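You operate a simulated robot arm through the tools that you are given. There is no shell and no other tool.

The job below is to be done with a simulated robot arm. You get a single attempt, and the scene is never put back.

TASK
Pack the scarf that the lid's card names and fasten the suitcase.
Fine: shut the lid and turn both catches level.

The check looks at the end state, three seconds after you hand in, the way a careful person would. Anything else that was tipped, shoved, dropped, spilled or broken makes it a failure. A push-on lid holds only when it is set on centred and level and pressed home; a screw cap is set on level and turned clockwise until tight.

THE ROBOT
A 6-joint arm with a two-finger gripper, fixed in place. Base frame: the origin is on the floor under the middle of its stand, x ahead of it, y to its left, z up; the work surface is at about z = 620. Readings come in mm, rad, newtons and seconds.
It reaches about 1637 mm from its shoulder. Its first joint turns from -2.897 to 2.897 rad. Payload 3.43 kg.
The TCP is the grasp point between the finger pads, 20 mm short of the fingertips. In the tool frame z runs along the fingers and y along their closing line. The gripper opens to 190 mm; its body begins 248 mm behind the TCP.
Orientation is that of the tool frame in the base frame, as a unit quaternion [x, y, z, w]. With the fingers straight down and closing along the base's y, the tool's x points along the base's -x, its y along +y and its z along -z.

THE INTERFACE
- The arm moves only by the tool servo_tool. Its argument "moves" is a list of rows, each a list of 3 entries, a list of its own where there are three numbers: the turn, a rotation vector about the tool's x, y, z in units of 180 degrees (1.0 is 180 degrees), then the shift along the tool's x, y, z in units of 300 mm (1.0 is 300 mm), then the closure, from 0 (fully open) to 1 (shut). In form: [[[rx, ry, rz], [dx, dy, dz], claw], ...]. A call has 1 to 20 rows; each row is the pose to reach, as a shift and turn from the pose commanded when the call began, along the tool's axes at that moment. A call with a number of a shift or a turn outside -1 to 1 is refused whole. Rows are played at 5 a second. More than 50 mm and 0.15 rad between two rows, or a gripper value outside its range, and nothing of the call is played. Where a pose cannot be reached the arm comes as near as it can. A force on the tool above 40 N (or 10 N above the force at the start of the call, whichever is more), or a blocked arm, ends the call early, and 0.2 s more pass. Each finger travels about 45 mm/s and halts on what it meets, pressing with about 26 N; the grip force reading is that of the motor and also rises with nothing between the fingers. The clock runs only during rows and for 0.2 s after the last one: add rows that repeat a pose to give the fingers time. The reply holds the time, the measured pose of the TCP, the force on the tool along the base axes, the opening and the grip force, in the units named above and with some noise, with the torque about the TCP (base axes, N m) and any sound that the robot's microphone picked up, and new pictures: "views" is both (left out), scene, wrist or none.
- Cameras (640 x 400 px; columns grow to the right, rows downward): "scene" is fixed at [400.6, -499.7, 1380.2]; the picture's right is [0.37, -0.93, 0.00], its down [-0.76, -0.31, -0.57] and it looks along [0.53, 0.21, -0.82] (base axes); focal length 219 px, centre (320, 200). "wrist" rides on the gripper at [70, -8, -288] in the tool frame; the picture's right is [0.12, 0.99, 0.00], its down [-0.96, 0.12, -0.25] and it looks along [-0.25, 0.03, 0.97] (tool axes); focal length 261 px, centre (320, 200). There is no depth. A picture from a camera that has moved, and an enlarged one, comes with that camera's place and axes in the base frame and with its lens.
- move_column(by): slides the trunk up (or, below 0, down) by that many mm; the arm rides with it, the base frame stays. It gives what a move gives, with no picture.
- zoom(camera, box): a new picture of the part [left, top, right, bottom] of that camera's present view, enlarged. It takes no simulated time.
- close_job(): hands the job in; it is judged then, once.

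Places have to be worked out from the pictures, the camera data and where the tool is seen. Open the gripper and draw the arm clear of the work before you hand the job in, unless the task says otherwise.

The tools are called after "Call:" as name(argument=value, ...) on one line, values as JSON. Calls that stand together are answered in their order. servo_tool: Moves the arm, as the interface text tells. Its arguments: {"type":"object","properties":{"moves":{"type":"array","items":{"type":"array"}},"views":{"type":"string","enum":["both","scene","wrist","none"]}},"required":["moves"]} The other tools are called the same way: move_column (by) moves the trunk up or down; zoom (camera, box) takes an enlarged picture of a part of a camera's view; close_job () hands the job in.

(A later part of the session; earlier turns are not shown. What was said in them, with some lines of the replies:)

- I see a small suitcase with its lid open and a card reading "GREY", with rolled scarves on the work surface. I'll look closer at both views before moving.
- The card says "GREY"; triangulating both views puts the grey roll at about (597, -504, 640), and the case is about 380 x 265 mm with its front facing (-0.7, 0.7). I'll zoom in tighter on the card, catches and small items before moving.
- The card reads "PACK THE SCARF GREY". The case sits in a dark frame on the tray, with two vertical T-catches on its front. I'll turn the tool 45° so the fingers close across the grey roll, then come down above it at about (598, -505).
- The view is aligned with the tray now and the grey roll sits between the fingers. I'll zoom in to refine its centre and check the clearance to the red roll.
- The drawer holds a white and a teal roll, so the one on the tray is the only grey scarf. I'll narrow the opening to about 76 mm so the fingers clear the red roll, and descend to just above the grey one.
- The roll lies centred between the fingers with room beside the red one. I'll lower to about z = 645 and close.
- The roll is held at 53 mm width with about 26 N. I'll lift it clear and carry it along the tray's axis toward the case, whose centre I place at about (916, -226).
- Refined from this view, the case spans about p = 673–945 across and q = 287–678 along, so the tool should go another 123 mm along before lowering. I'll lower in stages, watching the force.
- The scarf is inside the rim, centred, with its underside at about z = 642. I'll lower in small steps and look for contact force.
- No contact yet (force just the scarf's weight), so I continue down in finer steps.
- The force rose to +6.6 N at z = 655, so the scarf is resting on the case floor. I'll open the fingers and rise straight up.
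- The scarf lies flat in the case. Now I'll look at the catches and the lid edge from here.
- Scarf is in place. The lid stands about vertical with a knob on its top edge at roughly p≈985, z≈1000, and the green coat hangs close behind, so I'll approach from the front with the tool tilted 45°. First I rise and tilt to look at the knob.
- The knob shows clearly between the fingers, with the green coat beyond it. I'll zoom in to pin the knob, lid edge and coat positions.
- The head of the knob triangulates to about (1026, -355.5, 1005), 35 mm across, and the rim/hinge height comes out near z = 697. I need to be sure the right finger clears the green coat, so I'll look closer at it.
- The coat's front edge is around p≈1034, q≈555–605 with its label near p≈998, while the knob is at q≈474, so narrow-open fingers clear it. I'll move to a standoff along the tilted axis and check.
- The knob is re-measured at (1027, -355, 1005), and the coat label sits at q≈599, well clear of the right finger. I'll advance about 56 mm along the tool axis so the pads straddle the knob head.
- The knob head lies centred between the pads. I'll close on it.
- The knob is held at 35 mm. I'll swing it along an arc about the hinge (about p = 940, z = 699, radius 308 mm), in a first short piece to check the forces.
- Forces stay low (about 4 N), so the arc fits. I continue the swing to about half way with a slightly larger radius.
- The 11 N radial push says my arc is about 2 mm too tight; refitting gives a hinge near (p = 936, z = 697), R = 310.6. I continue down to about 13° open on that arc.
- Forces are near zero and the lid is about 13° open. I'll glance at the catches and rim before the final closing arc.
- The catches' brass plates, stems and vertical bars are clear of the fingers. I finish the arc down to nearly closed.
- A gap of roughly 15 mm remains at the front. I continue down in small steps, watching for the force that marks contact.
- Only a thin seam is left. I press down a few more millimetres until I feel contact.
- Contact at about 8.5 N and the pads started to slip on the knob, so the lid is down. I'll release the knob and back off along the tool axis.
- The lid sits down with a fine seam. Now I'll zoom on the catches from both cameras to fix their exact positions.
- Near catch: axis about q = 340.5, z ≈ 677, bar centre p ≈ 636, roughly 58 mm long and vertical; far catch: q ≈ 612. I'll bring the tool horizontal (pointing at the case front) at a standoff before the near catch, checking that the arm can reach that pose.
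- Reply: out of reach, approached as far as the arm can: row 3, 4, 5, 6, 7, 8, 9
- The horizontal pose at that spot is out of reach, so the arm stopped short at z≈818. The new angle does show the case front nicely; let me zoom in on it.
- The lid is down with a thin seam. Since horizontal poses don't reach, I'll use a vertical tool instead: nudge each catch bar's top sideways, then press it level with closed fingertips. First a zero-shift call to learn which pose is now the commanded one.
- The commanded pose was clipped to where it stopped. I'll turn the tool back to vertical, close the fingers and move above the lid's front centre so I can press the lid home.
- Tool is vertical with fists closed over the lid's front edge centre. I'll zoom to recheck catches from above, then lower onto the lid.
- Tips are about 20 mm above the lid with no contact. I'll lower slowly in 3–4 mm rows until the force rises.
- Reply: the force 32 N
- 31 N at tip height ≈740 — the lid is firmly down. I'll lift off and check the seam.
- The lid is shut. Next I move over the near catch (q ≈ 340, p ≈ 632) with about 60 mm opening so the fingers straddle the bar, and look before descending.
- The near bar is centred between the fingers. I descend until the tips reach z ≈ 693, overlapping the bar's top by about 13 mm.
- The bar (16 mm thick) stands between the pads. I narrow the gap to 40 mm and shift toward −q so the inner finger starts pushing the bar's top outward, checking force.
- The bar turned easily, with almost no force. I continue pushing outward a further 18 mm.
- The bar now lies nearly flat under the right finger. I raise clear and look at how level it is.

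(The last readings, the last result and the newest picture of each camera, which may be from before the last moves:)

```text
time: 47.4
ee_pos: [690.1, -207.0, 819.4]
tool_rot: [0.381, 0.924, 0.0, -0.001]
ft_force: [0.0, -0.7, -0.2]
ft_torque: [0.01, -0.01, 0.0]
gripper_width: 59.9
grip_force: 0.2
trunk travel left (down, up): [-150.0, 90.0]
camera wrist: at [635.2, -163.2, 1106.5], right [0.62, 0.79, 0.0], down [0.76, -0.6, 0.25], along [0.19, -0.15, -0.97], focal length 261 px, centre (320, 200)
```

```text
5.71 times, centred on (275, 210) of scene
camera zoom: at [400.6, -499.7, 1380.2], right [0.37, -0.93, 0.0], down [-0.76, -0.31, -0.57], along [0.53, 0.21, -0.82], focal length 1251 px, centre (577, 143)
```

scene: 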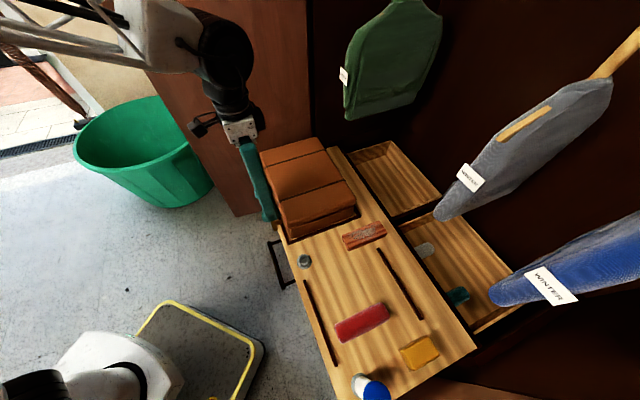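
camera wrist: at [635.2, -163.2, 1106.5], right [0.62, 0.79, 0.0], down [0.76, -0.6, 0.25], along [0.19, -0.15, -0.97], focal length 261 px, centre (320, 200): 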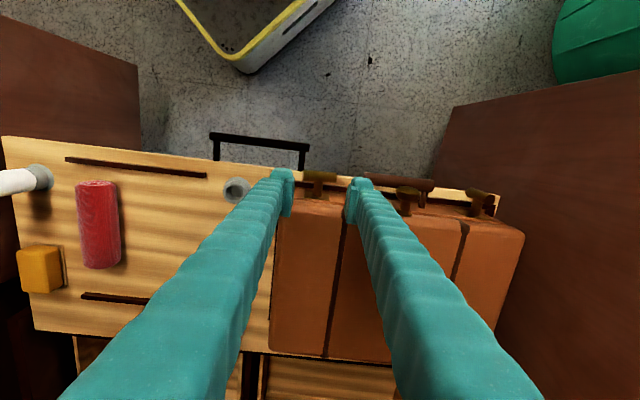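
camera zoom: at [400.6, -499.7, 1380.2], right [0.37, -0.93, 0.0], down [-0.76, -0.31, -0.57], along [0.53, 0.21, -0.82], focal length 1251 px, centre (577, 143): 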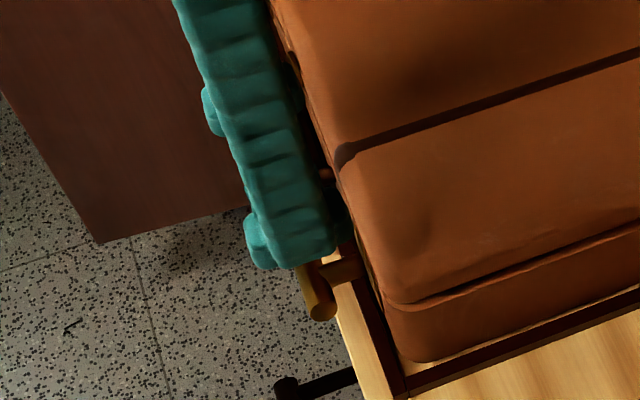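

The near catch is close to level, with its outer end perhaps 8° high. I'll close the fingers and press down centred on it to square it level.

Call:
servo_tool(moves=[[[0, 0, 0], [0.005, -0.003, 0.05], 0.85], [[0, 0, 0], [0.005, -0.003, 0.12], 1.0], [[0, 0, 0], [0.005, -0.003, 0.2], 1.0], [[0, 0, 0], [0.005, -0.003, 0.28], 1.0], [[0, 0, 0], [0.005, -0.003, 0.32], 1.0], [[0, 0, 0], [0.005, -0.003, 0.34], 1.0], [[0, 0, 0], [0.005, -0.003, 0.355], 1.0], [[0, 0, 0], [0.005, -0.003, 0.355], 1.0]], views="none")

Call:
zoom(camera="wrist", box=[250, 130, 390, 220])

```text
time: 49.2
ee_pos: [687.7, -207.1, 710.5]
tool_rot: [0.382, 0.924, 0.001, -0.001]
ft_force: [0.7, 0.7, 0.8]
ft_torque: [-0.02, -0.02, 0.03]
gripper_width: 0.0
grip_force: 25.8
trunk travel left (down, up): [-150.0, 90.0]
```

```text
4.44 times, centred on (320, 175) of wrist
camera zoom: at [632.5, -162.8, 999.6], right [0.62, 0.79, 0.0], down [0.76, -0.6, 0.25], along [0.19, -0.15, -0.97], focal length 1158 px, centre (320, 311)
```

zoom: 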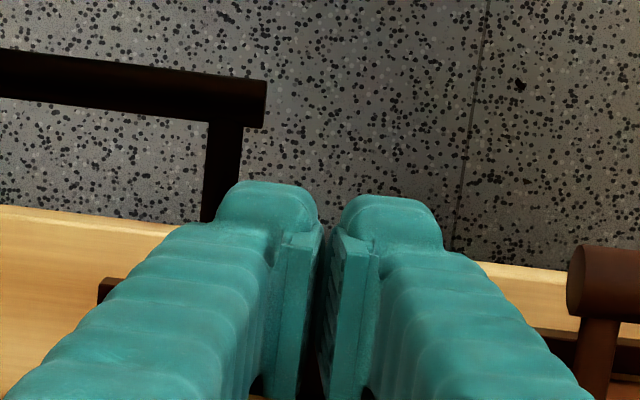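

No contact force yet at tip z ≈ 690. I go down in ~2 mm steps until I feel the bar.

Call:
servo_tool(moves=[[[0, 0, 0], [0, 0, 0.006], 1.0], [[0, 0, 0], [0, 0, 0.012], 1.0], [[0, 0, 0], [0, 0, 0.018], 1.0], [[0, 0, 0], [0, 0, 0.018], 1.0]], views="none")

```text
time: 50.2
ee_pos: [687.9, -206.0, 710.0]
tool_rot: [0.382, 0.924, 0.0, 0.002]
ft_force: [-6.0, 1.3, 23.3]
ft_torque: [0.0, 0.1, 0.03]
gripper_width: 6.2
grip_force: 26.3
trunk travel left (down, up): [-150.0, 90.0]
stopped in row 4: the force on the tool passed its limit at 41 N (the readings are from after the stop); the commanded pose is now the measured one
```

It met a solid stop (41 N peak), so the bar should now be square under the tips. I raise clear and inspect.

Call:
servo_tool(moves=[[[0, 0, 0], [0, 0, -0.05], 1.0], [[0, 0, 0], [0, 0, -0.15], 1.0], [[0, 0, 0], [0, 0, -0.28], 0.9], [[0, 0, 0], [0, 0, -0.37], 0.75], [[0, 0, 0], [0, 0, -0.37], 0.684], [[0, 0, 0], [0, 0, -0.37], 0.684]], views="both")

Call:
zoom(camera="wrist", box=[250, 130, 390, 220])

Call:
zoom(camera="scene", box=[240, 155, 310, 245])

```text
time: 51.6
ee_pos: [685.3, -207.7, 820.1]
tool_rot: [0.382, 0.924, 0.0, 0.001]
ft_force: [0.1, 0.2, -0.6]
ft_torque: [-0.05, 0.01, 0.0]
gripper_width: 60.0
grip_force: 0.1
trunk travel left (down, up): [-150.0, 90.0]
camera wrist: at [629.2, -164.0, 1106.8], right [0.62, 0.79, 0.0], down [0.76, -0.6, 0.25], along [0.2, -0.15, -0.97], focal length 261 px, centre (320, 200)
```

scene: 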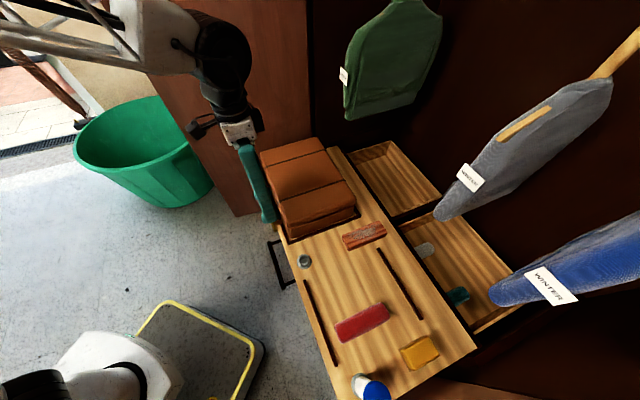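
wrist: 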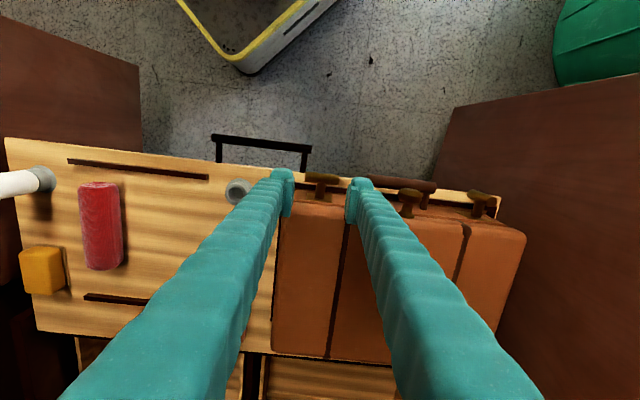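

```text
4.44 times, centred on (320, 175) of wrist
camera zoom: at [629.2, -164.0, 1106.8], right [0.62, 0.79, 0.0], down [0.76, -0.6, 0.25], along [0.2, -0.15, -0.97], focal length 1158 px, centre (320, 311)
```

zoom: 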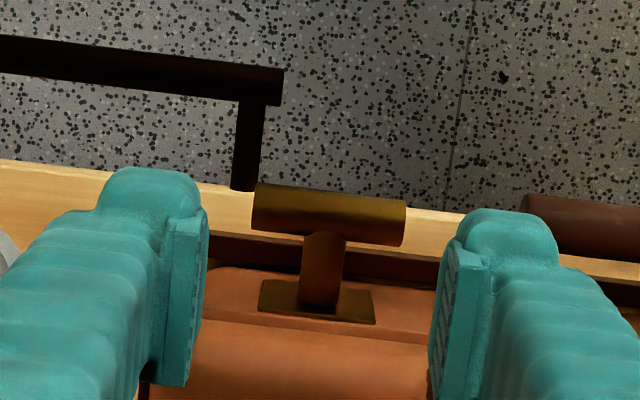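

```text
4.44 times, centred on (275, 200) of scene
camera zoom: at [400.6, -499.7, 1380.2], right [0.37, -0.93, 0.0], down [-0.76, -0.31, -0.57], along [0.53, 0.21, -0.82], focal length 973 px, centre (520, 200)
```

zoom: 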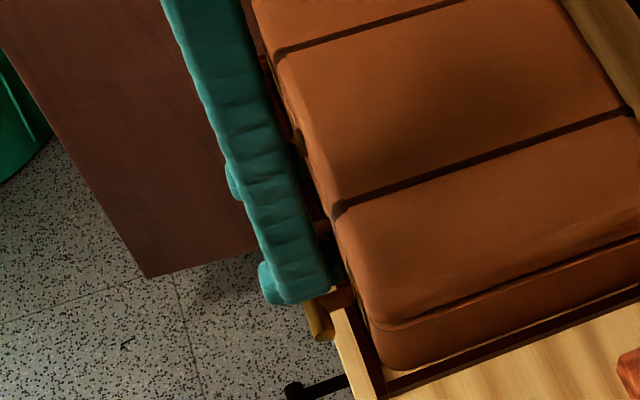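

The near catch is now parallel to the case edge — level. The door panel works out at q ≈ 780, so there is room at the far catch; I move there (q ≈ 611) at this height.

Call:
servo_tool(moves=[[[0, 0, 0], [0, 0.1, 0], 0.684], [[0, 0, 0], [0, 0.24, 0], 0.684], [[0, 0, 0], [0, 0.38, 0], 0.684], [[0, 0, 0], [0, 0.52, 0], 0.684], [[0, 0, 0], [0, 0.66, 0], 0.684], [[0, 0, 0], [0, 0.8, 0], 0.684], [[0, 0, 0], [0, 0.9, 0], 0.684], [[0, 0, 0], [0, 0.913, 0], 0.684], [[0, 0, 0], [0, 0.913, 0], 0.684]], views="both")

Call:
zoom(camera="wrist", box=[220, 120, 420, 245])

Call:
zoom(camera="scene", box=[240, 155, 310, 245])

```text
time: 53.6
ee_pos: [881.0, -12.6, 821.0]
tool_rot: [0.382, 0.924, 0.0, 0.0]
ft_force: [0.1, 0.4, 0.0]
ft_torque: [-0.01, 0.02, 0.03]
gripper_width: 59.9
grip_force: 0.1
trunk travel left (down, up): [-150.0, 90.0]
camera wrist: at [824.5, 31.8, 1107.3], right [0.62, 0.79, 0.0], down [0.76, -0.6, 0.25], along [0.2, -0.15, -0.97], focal length 261 px, centre (320, 200)
```

scene: 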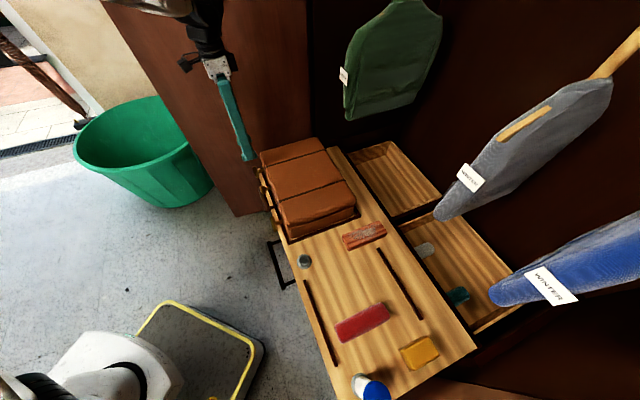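
wrist: 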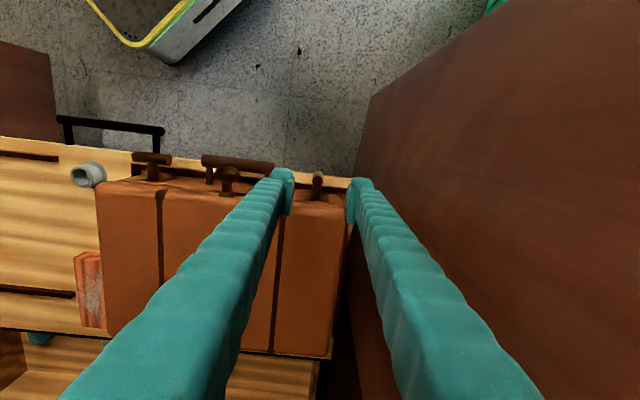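

```text
3.20 times, centred on (320, 182) of wrist
camera zoom: at [824.5, 31.8, 1107.3], right [0.62, 0.79, 0.0], down [0.76, -0.6, 0.25], along [0.2, -0.15, -0.97], focal length 834 px, centre (320, 256)
```

zoom: 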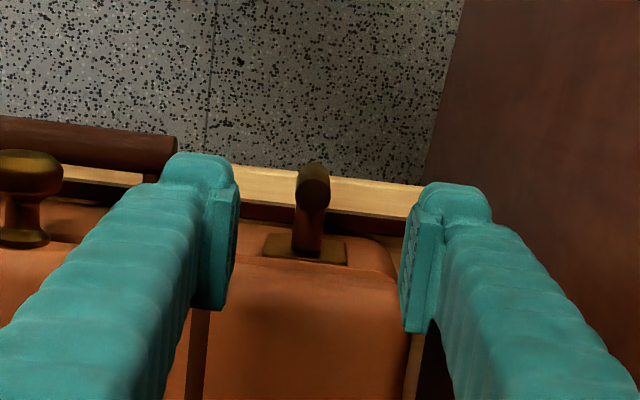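

```text
4.44 times, centred on (275, 200) of scene
camera zoom: at [400.6, -499.7, 1380.2], right [0.37, -0.93, 0.0], down [-0.76, -0.31, -0.57], along [0.53, 0.21, -0.82], focal length 973 px, centre (520, 200)
```

zoom: 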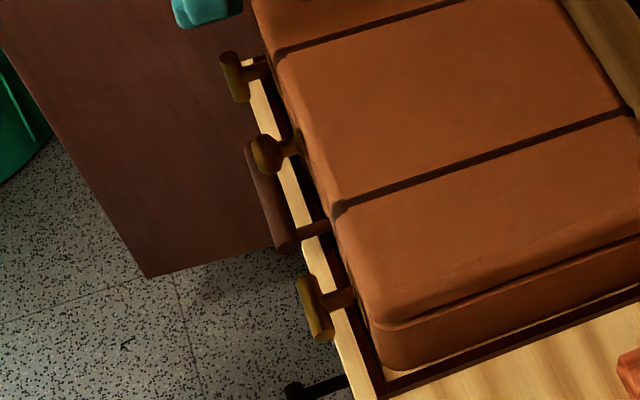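

The far bar is centred at q ≈ 611, standing vertical. I descend to straddle it just as with the first one.

Call:
servo_tool(moves=[[[0, 0, 0], [0, -0.01, 0.1], 0.684], [[0, 0, 0], [0, -0.01, 0.2], 0.684], [[0, 0, 0], [0, -0.01, 0.3], 0.684], [[0, 0, 0], [0, -0.01, 0.355], 0.684], [[0, 0, 0], [0, -0.01, 0.355], 0.79], [[0, 0, 0], [0, -0.01, 0.355], 0.79], [[0, 0, 0], [0, -0.01, 0.355], 0.79]], views="none")

Call:
zoom(camera="wrist", box=[220, 120, 420, 245])

```text
time: 55.2
ee_pos: [878.0, -15.3, 714.0]
tool_rot: [0.382, 0.924, 0.0, 0.002]
ft_force: [-0.7, -0.1, -0.7]
ft_torque: [-0.03, 0.0, -0.03]
gripper_width: 40.1
grip_force: 0.0
trunk travel left (down, up): [-150.0, 90.0]
```

```text
3.20 times, centred on (320, 182) of wrist
camera zoom: at [821.9, 29.6, 1000.8], right [0.62, 0.79, 0.0], down [0.76, -0.6, 0.25], along [0.2, -0.15, -0.97], focal length 834 px, centre (320, 256)
```

zoom: 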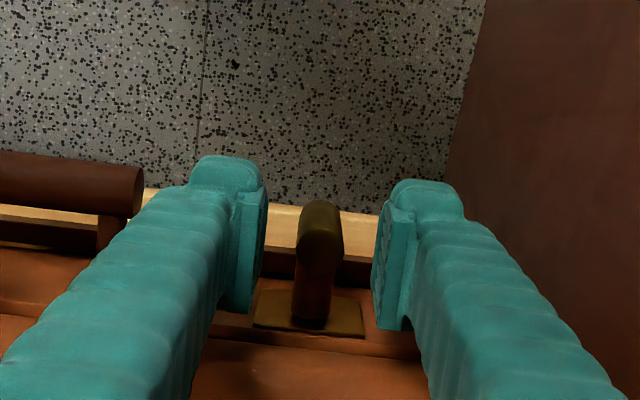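

Pads straddle the far bar. I push toward −q in small steps as before, watching for resistance.

Call:
servo_tool(moves=[[[0, 0, 0], [0, -0.02, 0], 0.79], [[0, 0, 0], [0, -0.04, 0], 0.79], [[0, 0, 0], [0, -0.052, 0], 0.79], [[0, 0, 0], [0, -0.06, 0], 0.79], [[0, 0, 0], [0, -0.06, 0], 0.79]], views="none")

Call:
zoom(camera="wrist", box=[220, 120, 420, 245])

```text
time: 56.4
ee_pos: [865.9, -25.6, 712.3]
tool_rot: [0.381, 0.925, 0.0, 0.002]
ft_force: [2.8, 7.4, 1.2]
ft_torque: [0.08, -0.08, 0.05]
gripper_width: 44.3
grip_force: 4.2
trunk travel left (down, up): [-150.0, 90.0]
```

```text
3.20 times, centred on (320, 182) of wrist
camera zoom: at [810.0, 17.6, 1000.3], right [0.62, 0.79, 0.0], down [0.76, -0.6, 0.25], along [0.2, -0.15, -0.97], focal length 834 px, centre (320, 256)
```

zoom: 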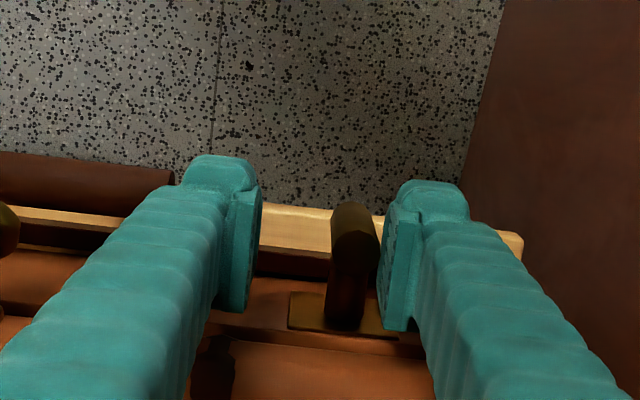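

Here the bar resists (7 N, fingers pushed back) and hasn't turned, so this catch turns the other way. I back off and push toward +q with the other finger.

Call:
servo_tool(moves=[[[0, 0, 0], [0, 0.03, 0], 0.79], [[0, 0, 0], [0, 0.06, 0], 0.79], [[0, 0, 0], [0, 0.08, 0], 0.79], [[0, 0, 0], [0, 0.1, 0], 0.79], [[0, 0, 0], [0, 0.115, 0], 0.79], [[0, 0, 0], [0, 0.13, 0], 0.79], [[0, 0, 0], [0, 0.13, 0], 0.79]], views="none")

Call:
zoom(camera="wrist", box=[220, 120, 420, 245])

```text
time: 58.0
ee_pos: [893.3, -0.9, 712.5]
tool_rot: [0.382, 0.924, 0.001, 0.0]
ft_force: [-0.7, -1.3, 0.6]
ft_torque: [-0.04, 0.02, -0.03]
gripper_width: 40.6
grip_force: 0.5
trunk travel left (down, up): [-150.0, 90.0]
```

```text
3.20 times, centred on (320, 182) of wrist
camera zoom: at [837.6, 43.9, 1000.1], right [0.62, 0.79, 0.0], down [0.76, -0.6, 0.25], along [0.2, -0.15, -0.97], focal length 834 px, centre (320, 256)
```

zoom: 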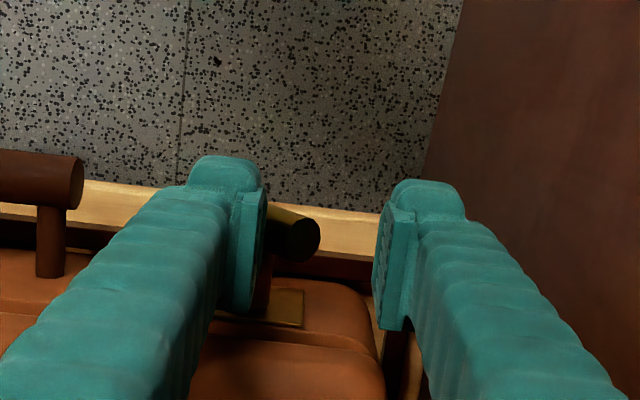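

It turned freely this way. I continue another 18 mm toward +q.

Call:
servo_tool(moves=[[[0, 0, 0], [0, 0.015, 0], 0.79], [[0, 0, 0], [0, 0.03, 0], 0.79], [[0, 0, 0], [0, 0.045, 0], 0.79], [[0, 0, 0], [0, 0.058, 0], 0.79], [[0, 0, 0], [0, 0.058, 0], 0.79]], views="none")

Call:
zoom(camera="wrist", box=[220, 120, 420, 245])

```text
time: 59.2
ee_pos: [907.1, 12.7, 713.2]
tool_rot: [0.382, 0.924, 0.0, 0.002]
ft_force: [0.5, -0.3, 0.3]
ft_torque: [0.01, 0.02, 0.02]
gripper_width: 40.0
grip_force: 0.0
trunk travel left (down, up): [-150.0, 90.0]
```

```text
3.20 times, centred on (320, 182) of wrist
camera zoom: at [850.6, 56.7, 1000.5], right [0.62, 0.79, 0.0], down [0.76, -0.6, 0.25], along [0.2, -0.15, -0.97], focal length 834 px, centre (320, 256)
```

zoom: 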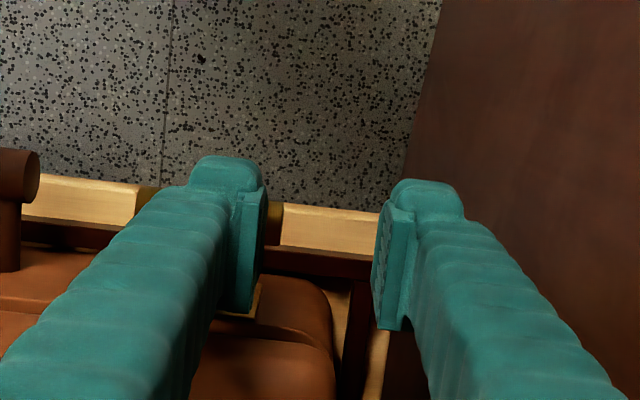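

The far bar is now nearly flat under the left finger. I raise clear, recentre over q ≈ 611 and inspect.

Call:
servo_tool(moves=[[[0, 0, 0], [0, 0, -0.05], 0.79], [[0, 0, 0], [0, 0, -0.15], 0.79], [[0, 0, 0], [0, 0, -0.28], 0.75], [[0, 0, 0], [0, -0.08, -0.355], 0.7], [[0, 0, 0], [0, -0.131, -0.355], 0.684], [[0, 0, 0], [0, -0.131, -0.355], 0.684]], views="both")

Call:
zoom(camera="wrist", box=[250, 130, 390, 220])

Call:
zoom(camera="scene", box=[240, 155, 310, 245])

```text
time: 60.6
ee_pos: [878.4, -15.2, 818.5]
tool_rot: [0.382, 0.924, -0.001, 0.001]
ft_force: [-0.6, 0.2, 0.0]
ft_torque: [0.01, 0.0, 0.03]
gripper_width: 60.2
grip_force: 0.1
trunk travel left (down, up): [-150.0, 90.0]
camera wrist: at [823.2, 29.1, 1107.4], right [0.62, 0.79, 0.0], down [0.76, -0.6, 0.25], along [0.2, -0.15, -0.97], focal length 261 px, centre (320, 200)
```

scene: 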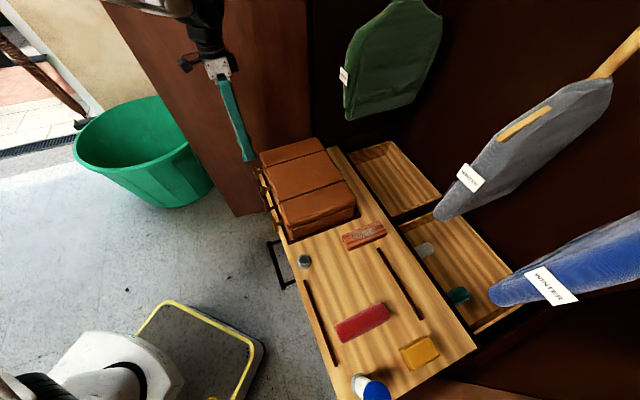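
wrist: 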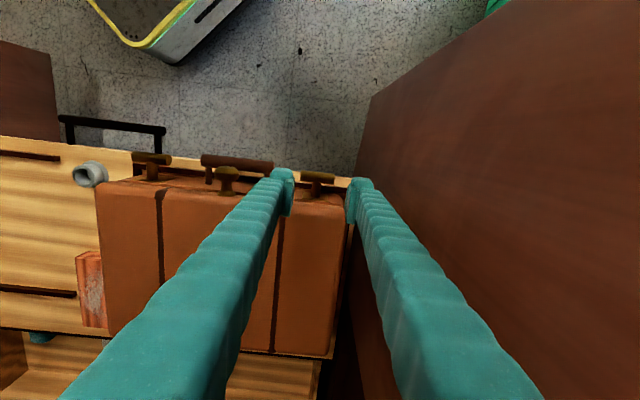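

```text
4.44 times, centred on (320, 175) of wrist
camera zoom: at [823.2, 29.1, 1107.4], right [0.62, 0.79, 0.0], down [0.76, -0.6, 0.25], along [0.2, -0.15, -0.97], focal length 1158 px, centre (320, 311)
```

zoom: 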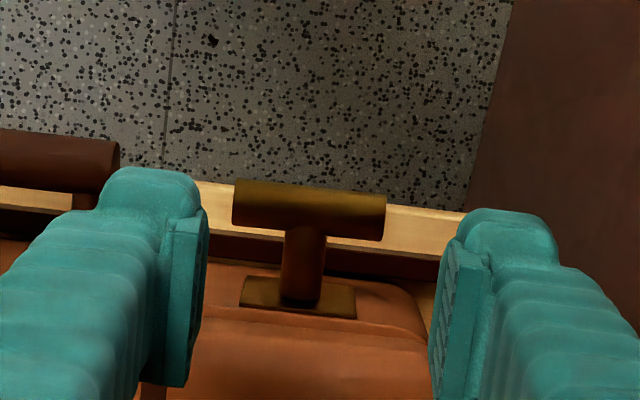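

```text
4.44 times, centred on (275, 200) of scene
camera zoom: at [400.6, -499.7, 1380.2], right [0.37, -0.93, 0.0], down [-0.76, -0.31, -0.57], along [0.53, 0.21, -0.82], focal length 973 px, centre (520, 200)
```

zoom: 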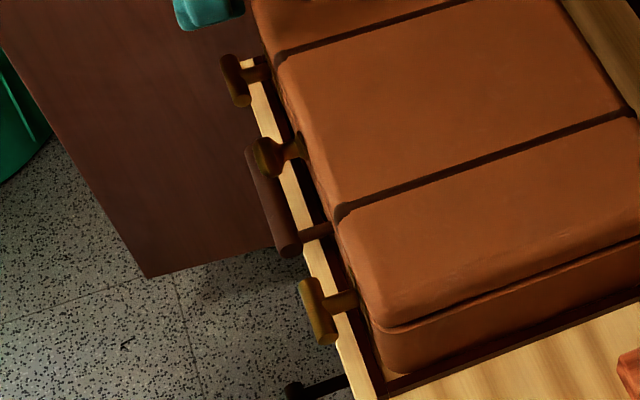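

The far bar also looks very nearly level. I'll press it gently with the closed fingers as I did with the first, using finer steps.

Call:
servo_tool(moves=[[[0, 0, 0], [0.003, -0.006, 0.05], 0.85], [[0, 0, 0], [0.003, -0.006, 0.12], 1.0], [[0, 0, 0], [0.003, -0.006, 0.2], 1.0], [[0, 0, 0], [0.003, -0.006, 0.28], 1.0], [[0, 0, 0], [0.003, -0.006, 0.33], 1.0], [[0, 0, 0], [0.003, -0.006, 0.35], 1.0], [[0, 0, 0], [0.003, -0.006, 0.36], 1.0], [[0, 0, 0], [0.003, -0.006, 0.36], 1.0]], views="none")

```text
time: 62.4
ee_pos: [876.7, -16.3, 711.4]
tool_rot: [0.382, 0.924, 0.0, 0.002]
ft_force: [0.9, -0.3, 0.1]
ft_torque: [0.0, 0.01, 0.0]
gripper_width: 0.0
grip_force: 26.2
trunk travel left (down, up): [-150.0, 90.0]
```

No contact yet at tip z ≈ 691; I go down about 1 mm per row.

Call:
servo_tool(moves=[[[0, 0, 0], [0, 0, 0.003], 1.0], [[0, 0, 0], [0, 0, 0.006], 1.0], [[0, 0, 0], [0, 0, 0.009], 1.0]], views="none")

```text
time: 63.2
ee_pos: [876.9, -16.2, 711.2]
tool_rot: [0.382, 0.924, 0.0, 0.001]
ft_force: [0.4, 2.1, 11.2]
ft_torque: [0.05, 0.0, 0.0]
gripper_width: 5.9
grip_force: 26.2
trunk travel left (down, up): [-150.0, 90.0]
```

Contact at 11 N. One more small press to about 20–25 N, then I lift off.

Call:
servo_tool(moves=[[[0, 0, 0], [0, 0, 0.004], 1.0], [[0, 0, 0], [0, 0, 0.004], 1.0]], views="none")

Call:
servo_tool(moves=[[[0, 0, 0], [0, 0, -0.05], 1.0], [[0, 0, 0], [0, 0, -0.15], 1.0], [[0, 0, 0], [0, 0, -0.28], 0.9], [[0, 0, 0], [0, 0, -0.37], 0.75], [[0, 0, 0], [0, 0, -0.37], 0.684], [[0, 0, 0], [0, 0, -0.37], 0.684]], views="both")

Call:
zoom(camera="wrist", box=[250, 130, 390, 220])

Call:
zoom(camera="scene", box=[240, 155, 310, 245])

Call:
zoom(camera="wrist", box=[80, 130, 280, 220])

```text
time: 63.8
ee_pos: [877.6, -16.4, 710.4]
tool_rot: [0.382, 0.924, 0.0, 0.001]
ft_force: [-0.8, 5.5, 30.6]
ft_torque: [0.06, 0.01, -0.04]
gripper_width: 5.9
grip_force: 26.3
trunk travel left (down, up): [-150.0, 90.0]
```

```text
time: 65.2
ee_pos: [875.7, -17.1, 817.7]
tool_rot: [0.382, 0.924, 0.001, 0.0]
ft_force: [0.0, 1.0, -0.4]
ft_torque: [0.02, 0.0, 0.0]
gripper_width: 60.1
grip_force: 0.1
trunk travel left (down, up): [-150.0, 90.0]
camera wrist: at [819.8, 26.6, 1105.3], right [0.62, 0.79, 0.0], down [0.76, -0.6, 0.25], along [0.2, -0.15, -0.97], focal length 261 px, centre (320, 200)
```

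scene: 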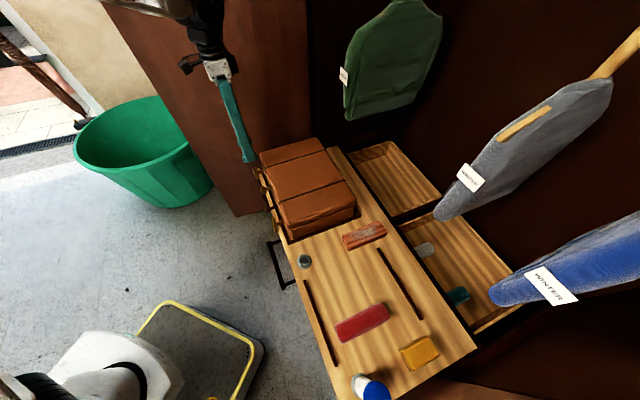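
wrist: 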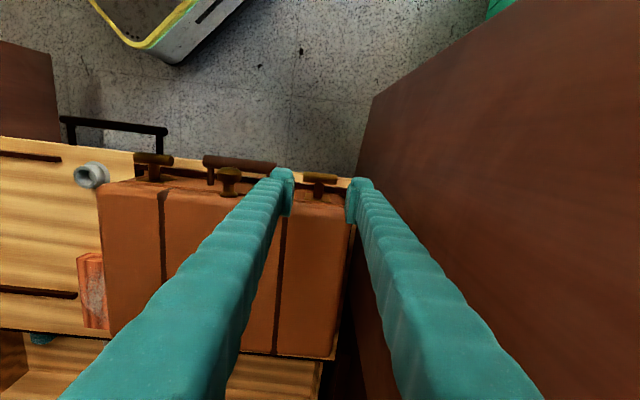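

```text
4.44 times, centred on (320, 175) of wrist
camera zoom: at [819.8, 26.6, 1105.3], right [0.62, 0.79, 0.0], down [0.76, -0.6, 0.25], along [0.2, -0.15, -0.97], focal length 1158 px, centre (320, 311)
```

zoom: 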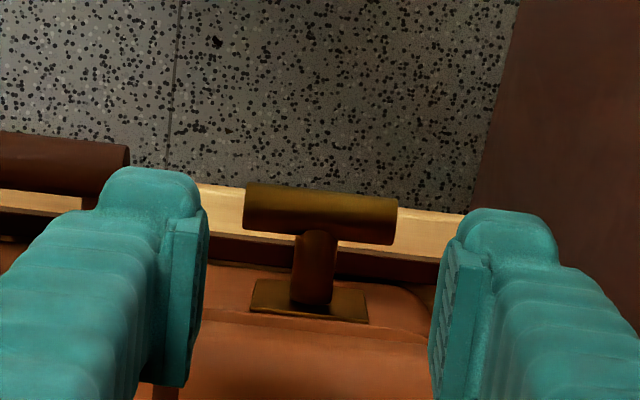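

```text
4.44 times, centred on (275, 200) of scene
camera zoom: at [400.6, -499.7, 1380.2], right [0.37, -0.93, 0.0], down [-0.76, -0.31, -0.57], along [0.53, 0.21, -0.82], focal length 973 px, centre (520, 200)
```

zoom: 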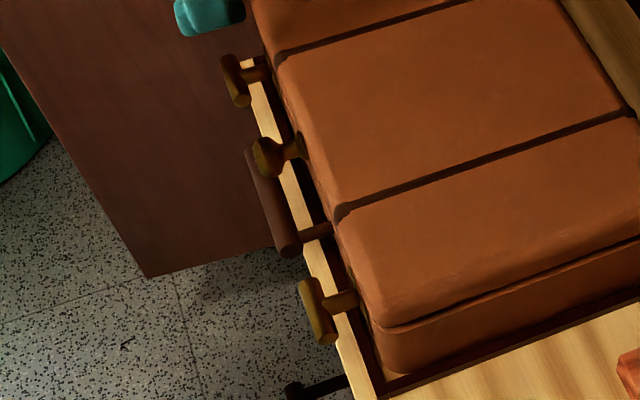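

```text
3.20 times, centred on (180, 175) of wrist
camera zoom: at [819.8, 26.6, 1105.3], right [0.62, 0.79, 0.0], down [0.76, -0.6, 0.25], along [0.2, -0.15, -0.97], focal length 834 px, centre (768, 280)
```

zoom: 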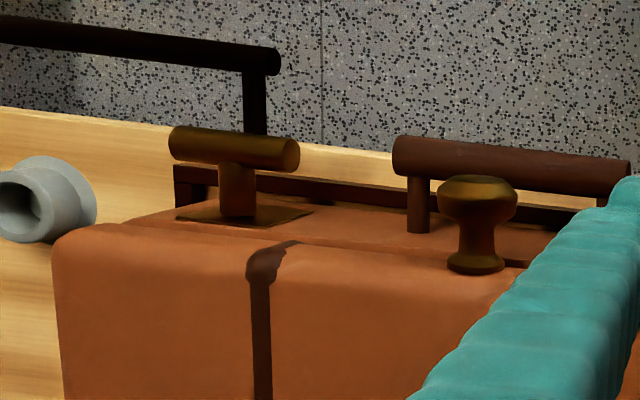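

Both bars now run parallel to the case edge. I'll back off and tilt to view the case front and confirm the lid and both catches.

Call:
servo_tool(moves=[[[0, 0, 0], [0.08, -0.05, -0.1], 0.684], [[0, -0.03, 0], [0.15, -0.12, -0.15], 0.684], [[0, -0.07, 0], [0.22, -0.2, -0.15], 0.684], [[0, -0.11, 0], [0.27, -0.28, -0.15], 0.684], [[0, -0.15, 0], [0.3, -0.35, -0.15], 0.684], [[0, -0.19, 0], [0.32, -0.41, -0.15], 0.684], [[0, -0.225, 0], [0.323, -0.443, -0.15], 0.684], [[0, -0.25, 0], [0.323, -0.443, -0.15], 0.684], [[0, -0.25, 0], [0.323, -0.443, -0.15], 0.684]], views="both")

Call:
zoom(camera="wrist", box=[190, 100, 450, 240])

```text
time: 67.2
ee_pos: [713.6, -41.1, 863.4]
tool_rot: [0.352, 0.854, -0.146, 0.355]
ft_force: [-0.9, -0.2, -0.5]
ft_torque: [-0.02, 0.07, 0.02]
gripper_width: 60.1
grip_force: 0.2
trunk travel left (down, up): [-150.0, 90.0]
camera wrist: at [528.8, 132.3, 1016.8], right [0.64, 0.76, -0.08], down [0.44, -0.27, 0.86], along [0.63, -0.59, -0.51], focal length 261 px, centre (320, 200)
```

scene: 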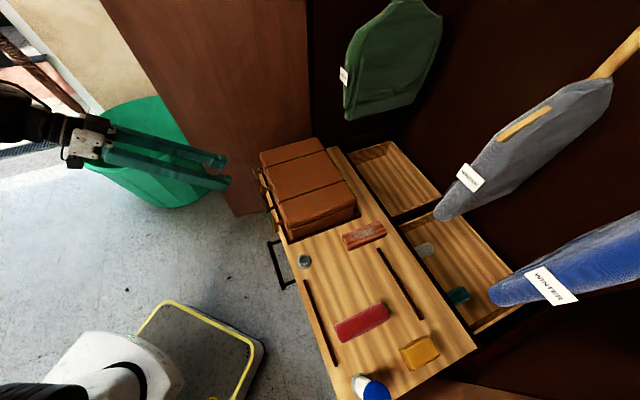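
wrist: 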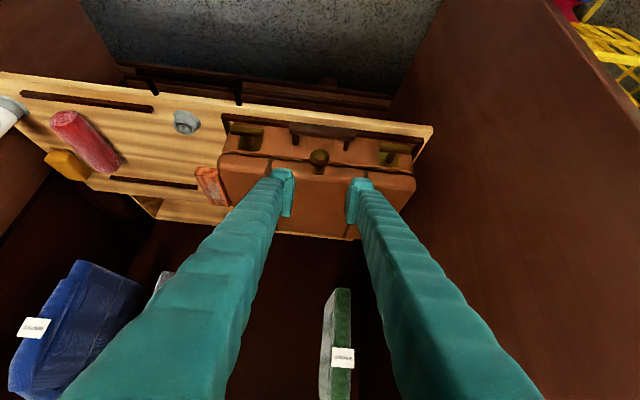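

```text
2.46 times, centred on (320, 170) of wrist
camera zoom: at [528.8, 132.3, 1016.8], right [0.64, 0.76, -0.08], down [0.44, -0.27, 0.86], along [0.63, -0.59, -0.51], focal length 642 px, centre (320, 274)
```

zoom: 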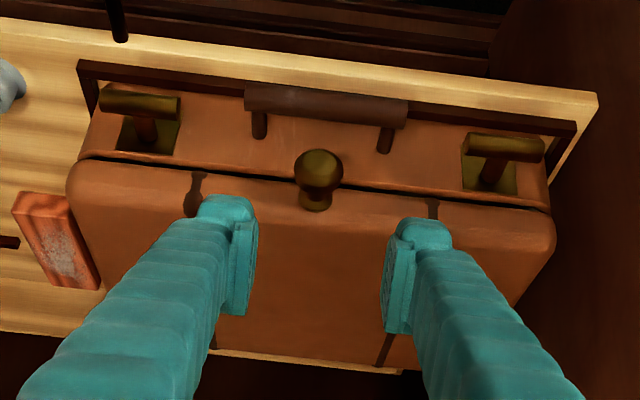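

Call:
zoom(camera="wrist", box=[215, 115, 305, 185])

Call:
zoom(camera="wrist", box=[340, 120, 430, 190])

Call:
zoom(camera="scene", box=[250, 200, 480, 400])

```text
5.71 times, centred on (260, 150) of wrist
camera zoom: at [528.8, 132.3, 1016.8], right [0.64, 0.76, -0.08], down [0.44, -0.27, 0.86], along [0.63, -0.59, -0.51], focal length 1489 px, centre (663, 486)
```

zoom: 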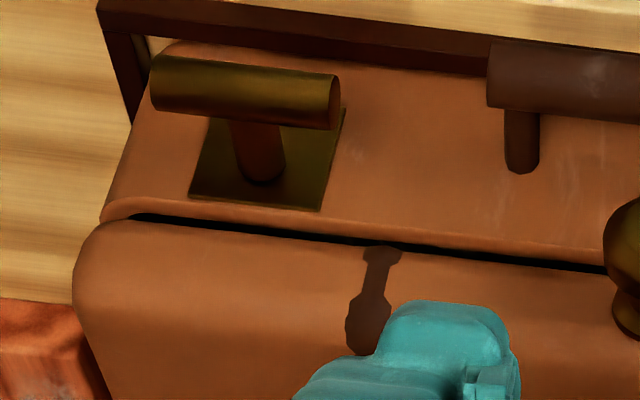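

```text
5.71 times, centred on (385, 155) of wrist
camera zoom: at [528.8, 132.3, 1016.8], right [0.64, 0.76, -0.08], down [0.44, -0.27, 0.86], along [0.63, -0.59, -0.51], focal length 1489 px, centre (-51, 457)
```

zoom: 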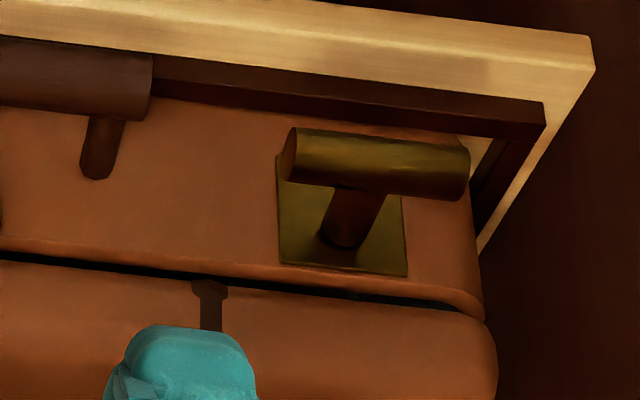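

```text
2.00 times, centred on (365, 300) of scene
camera zoom: at [400.6, -499.7, 1380.2], right [0.37, -0.93, 0.0], down [-0.76, -0.31, -0.57], along [0.53, 0.21, -0.82], focal length 438 px, centre (230, 0)
```

zoom: 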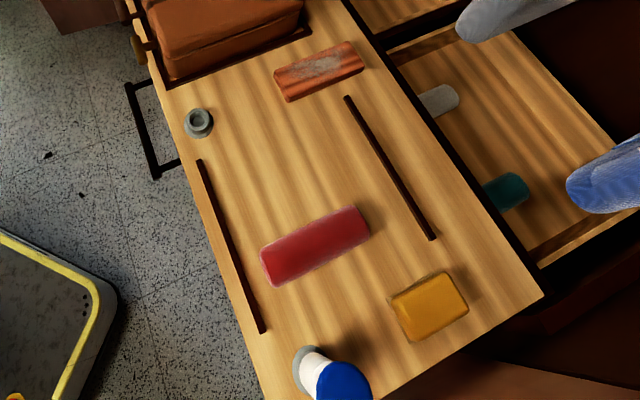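

Both catches look level to within about a degree and nothing else has moved. I'll double-check the seam along the near end of the case for full closure.

Call:
zoom(camera="scene", box=[275, 195, 365, 250])

Call:
zoom(camera="wrist", box=[215, 150, 300, 200])

```text
7.11 times, centred on (320, 222) of scene
camera zoom: at [400.6, -499.7, 1380.2], right [0.37, -0.93, 0.0], down [-0.76, -0.31, -0.57], along [0.53, 0.21, -0.82], focal length 1557 px, centre (320, 40)
```

zoom: 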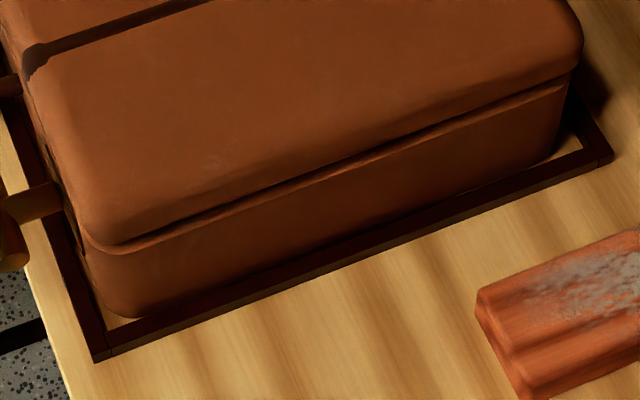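

```text
7.53 times, centred on (258, 175) of wrist
camera zoom: at [528.8, 132.3, 1016.8], right [0.64, 0.76, -0.08], down [0.44, -0.27, 0.86], along [0.63, -0.59, -0.51], focal length 1962 px, centre (791, 388)
```

zoom: 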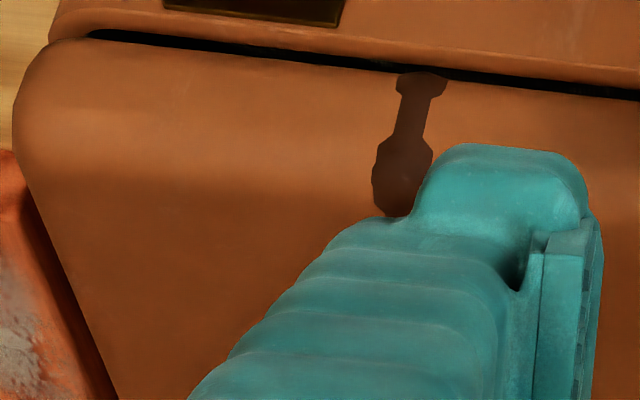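

The seam is uniform front to back, so the lid is fully down, and both catches are level. I'll open the gripper and draw the arm up and clear.

Call:
servo_tool(moves=[[[0, 0, 0], [-0.03, 0, -0.08], 0.684], [[0, 0.03, 0], [-0.08, 0, -0.17], 0.6], [[0, 0.065, 0], [-0.14, 0, -0.27], 0.5], [[0, 0.1, 0], [-0.2, 0, -0.37], 0.4], [[0, 0.135, 0], [-0.26, 0, -0.47], 0.3], [[0, 0.17, 0], [-0.32, 0, -0.56], 0.2], [[0, 0.205, 0], [-0.38, 0, -0.65], 0.1], [[0, 0.235, 0], [-0.43, 0, -0.71], 0.0], [[0, 0.25, 0], [-0.448, 0, -0.731], 0.0], [[0, 0.25, 0], [-0.448, 0, -0.731], 0.0], [[0, 0.25, 0], [-0.448, 0, -0.731], 0.0]], views="both")

Call:
zoom(camera="scene", box=[240, 120, 370, 250])

Call:
zoom(camera="wrist", box=[230, 100, 430, 240])

```text
time: 69.6
ee_pos: [670.8, -0.6, 1112.7]
tool_rot: [0.382, 0.924, -0.001, 0.0]
ft_force: [-0.2, 0.1, -0.1]
ft_torque: [-0.01, -0.04, -0.01]
gripper_width: 189.9
grip_force: 0.0
trunk travel left (down, up): [-150.0, 90.0]
camera wrist: at [615.7, 43.3, 1400.3], right [0.62, 0.79, 0.0], down [0.76, -0.6, 0.25], along [0.2, -0.15, -0.97], focal length 261 px, centre (320, 200)
```

scene: 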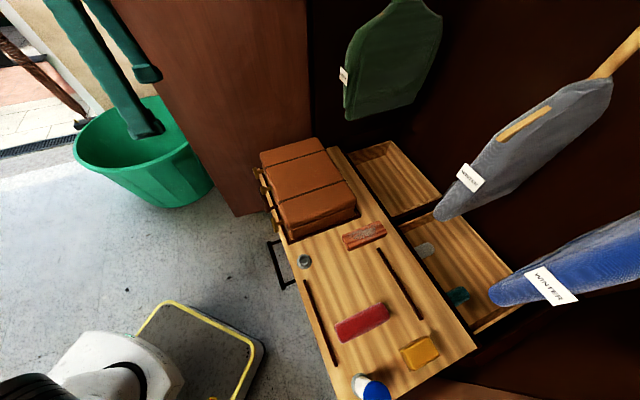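
wrist: 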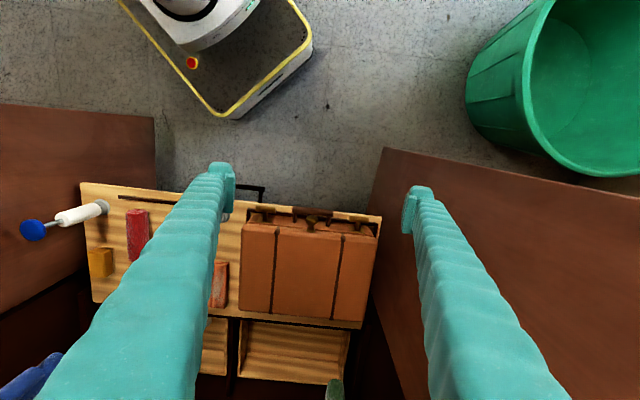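

```text
3.08 times, centred on (305, 185) of scene
camera zoom: at [400.6, -499.7, 1380.2], right [0.37, -0.93, 0.0], down [-0.76, -0.31, -0.57], along [0.53, 0.21, -0.82], focal length 674 px, centre (366, 246)
```

zoom: 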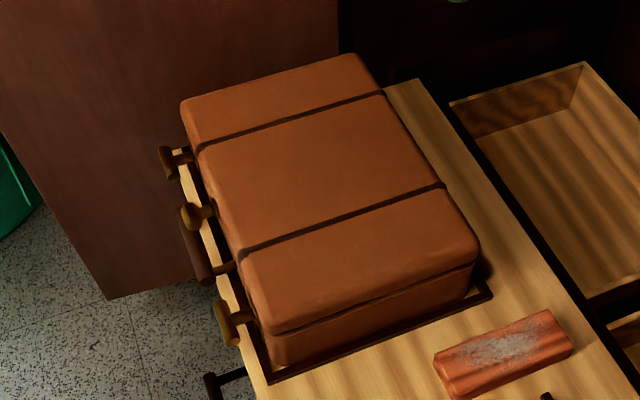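

```text
2.86 times, centred on (330, 170) of wrist
camera zoom: at [615.7, 43.3, 1400.3], right [0.62, 0.79, 0.0], down [0.76, -0.6, 0.25], along [0.2, -0.15, -0.97], focal length 745 px, centre (291, 286)
```

zoom: 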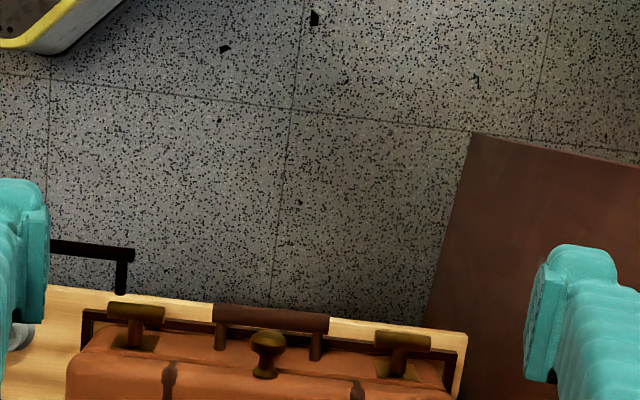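

The lid is shut over the grey scarf and both catches are level. Everything else is where it was, the gripper is open and the arm is well clear, so I'm handing in.

Call:
close_job()

```text
The job is handed in.
```

I packed the grey scarf in the suitcase, shut the lid and turned both catches level, then handed the job in. I haven't seen a result from the check.

- **Scarf:** the card in the lid read "PACK THE SCARF GREY". The grey roll on the tray was the only grey one; the drawer held a white one and a teal one. It lies flat near the middle of the case.
- **Lid:** I swung it closed by its knob and pressed it down with about 31 N. A thin, even seam still shows along the front; it stays the same width to the back, so I judged the lid fully shut.
- **Catches:** both look level to within about a degree. The far catch only turned with its top moving outward. My first push on it went the wrong way and met about 7 N before I reversed. Pressing the near catch level briefly reached 41 N, which stopped that move, and the pictures show no damage.
- **Surroundings:** nothing else appears to have moved in the final pictures. The gripper is open and the arm is raised clear of the case.
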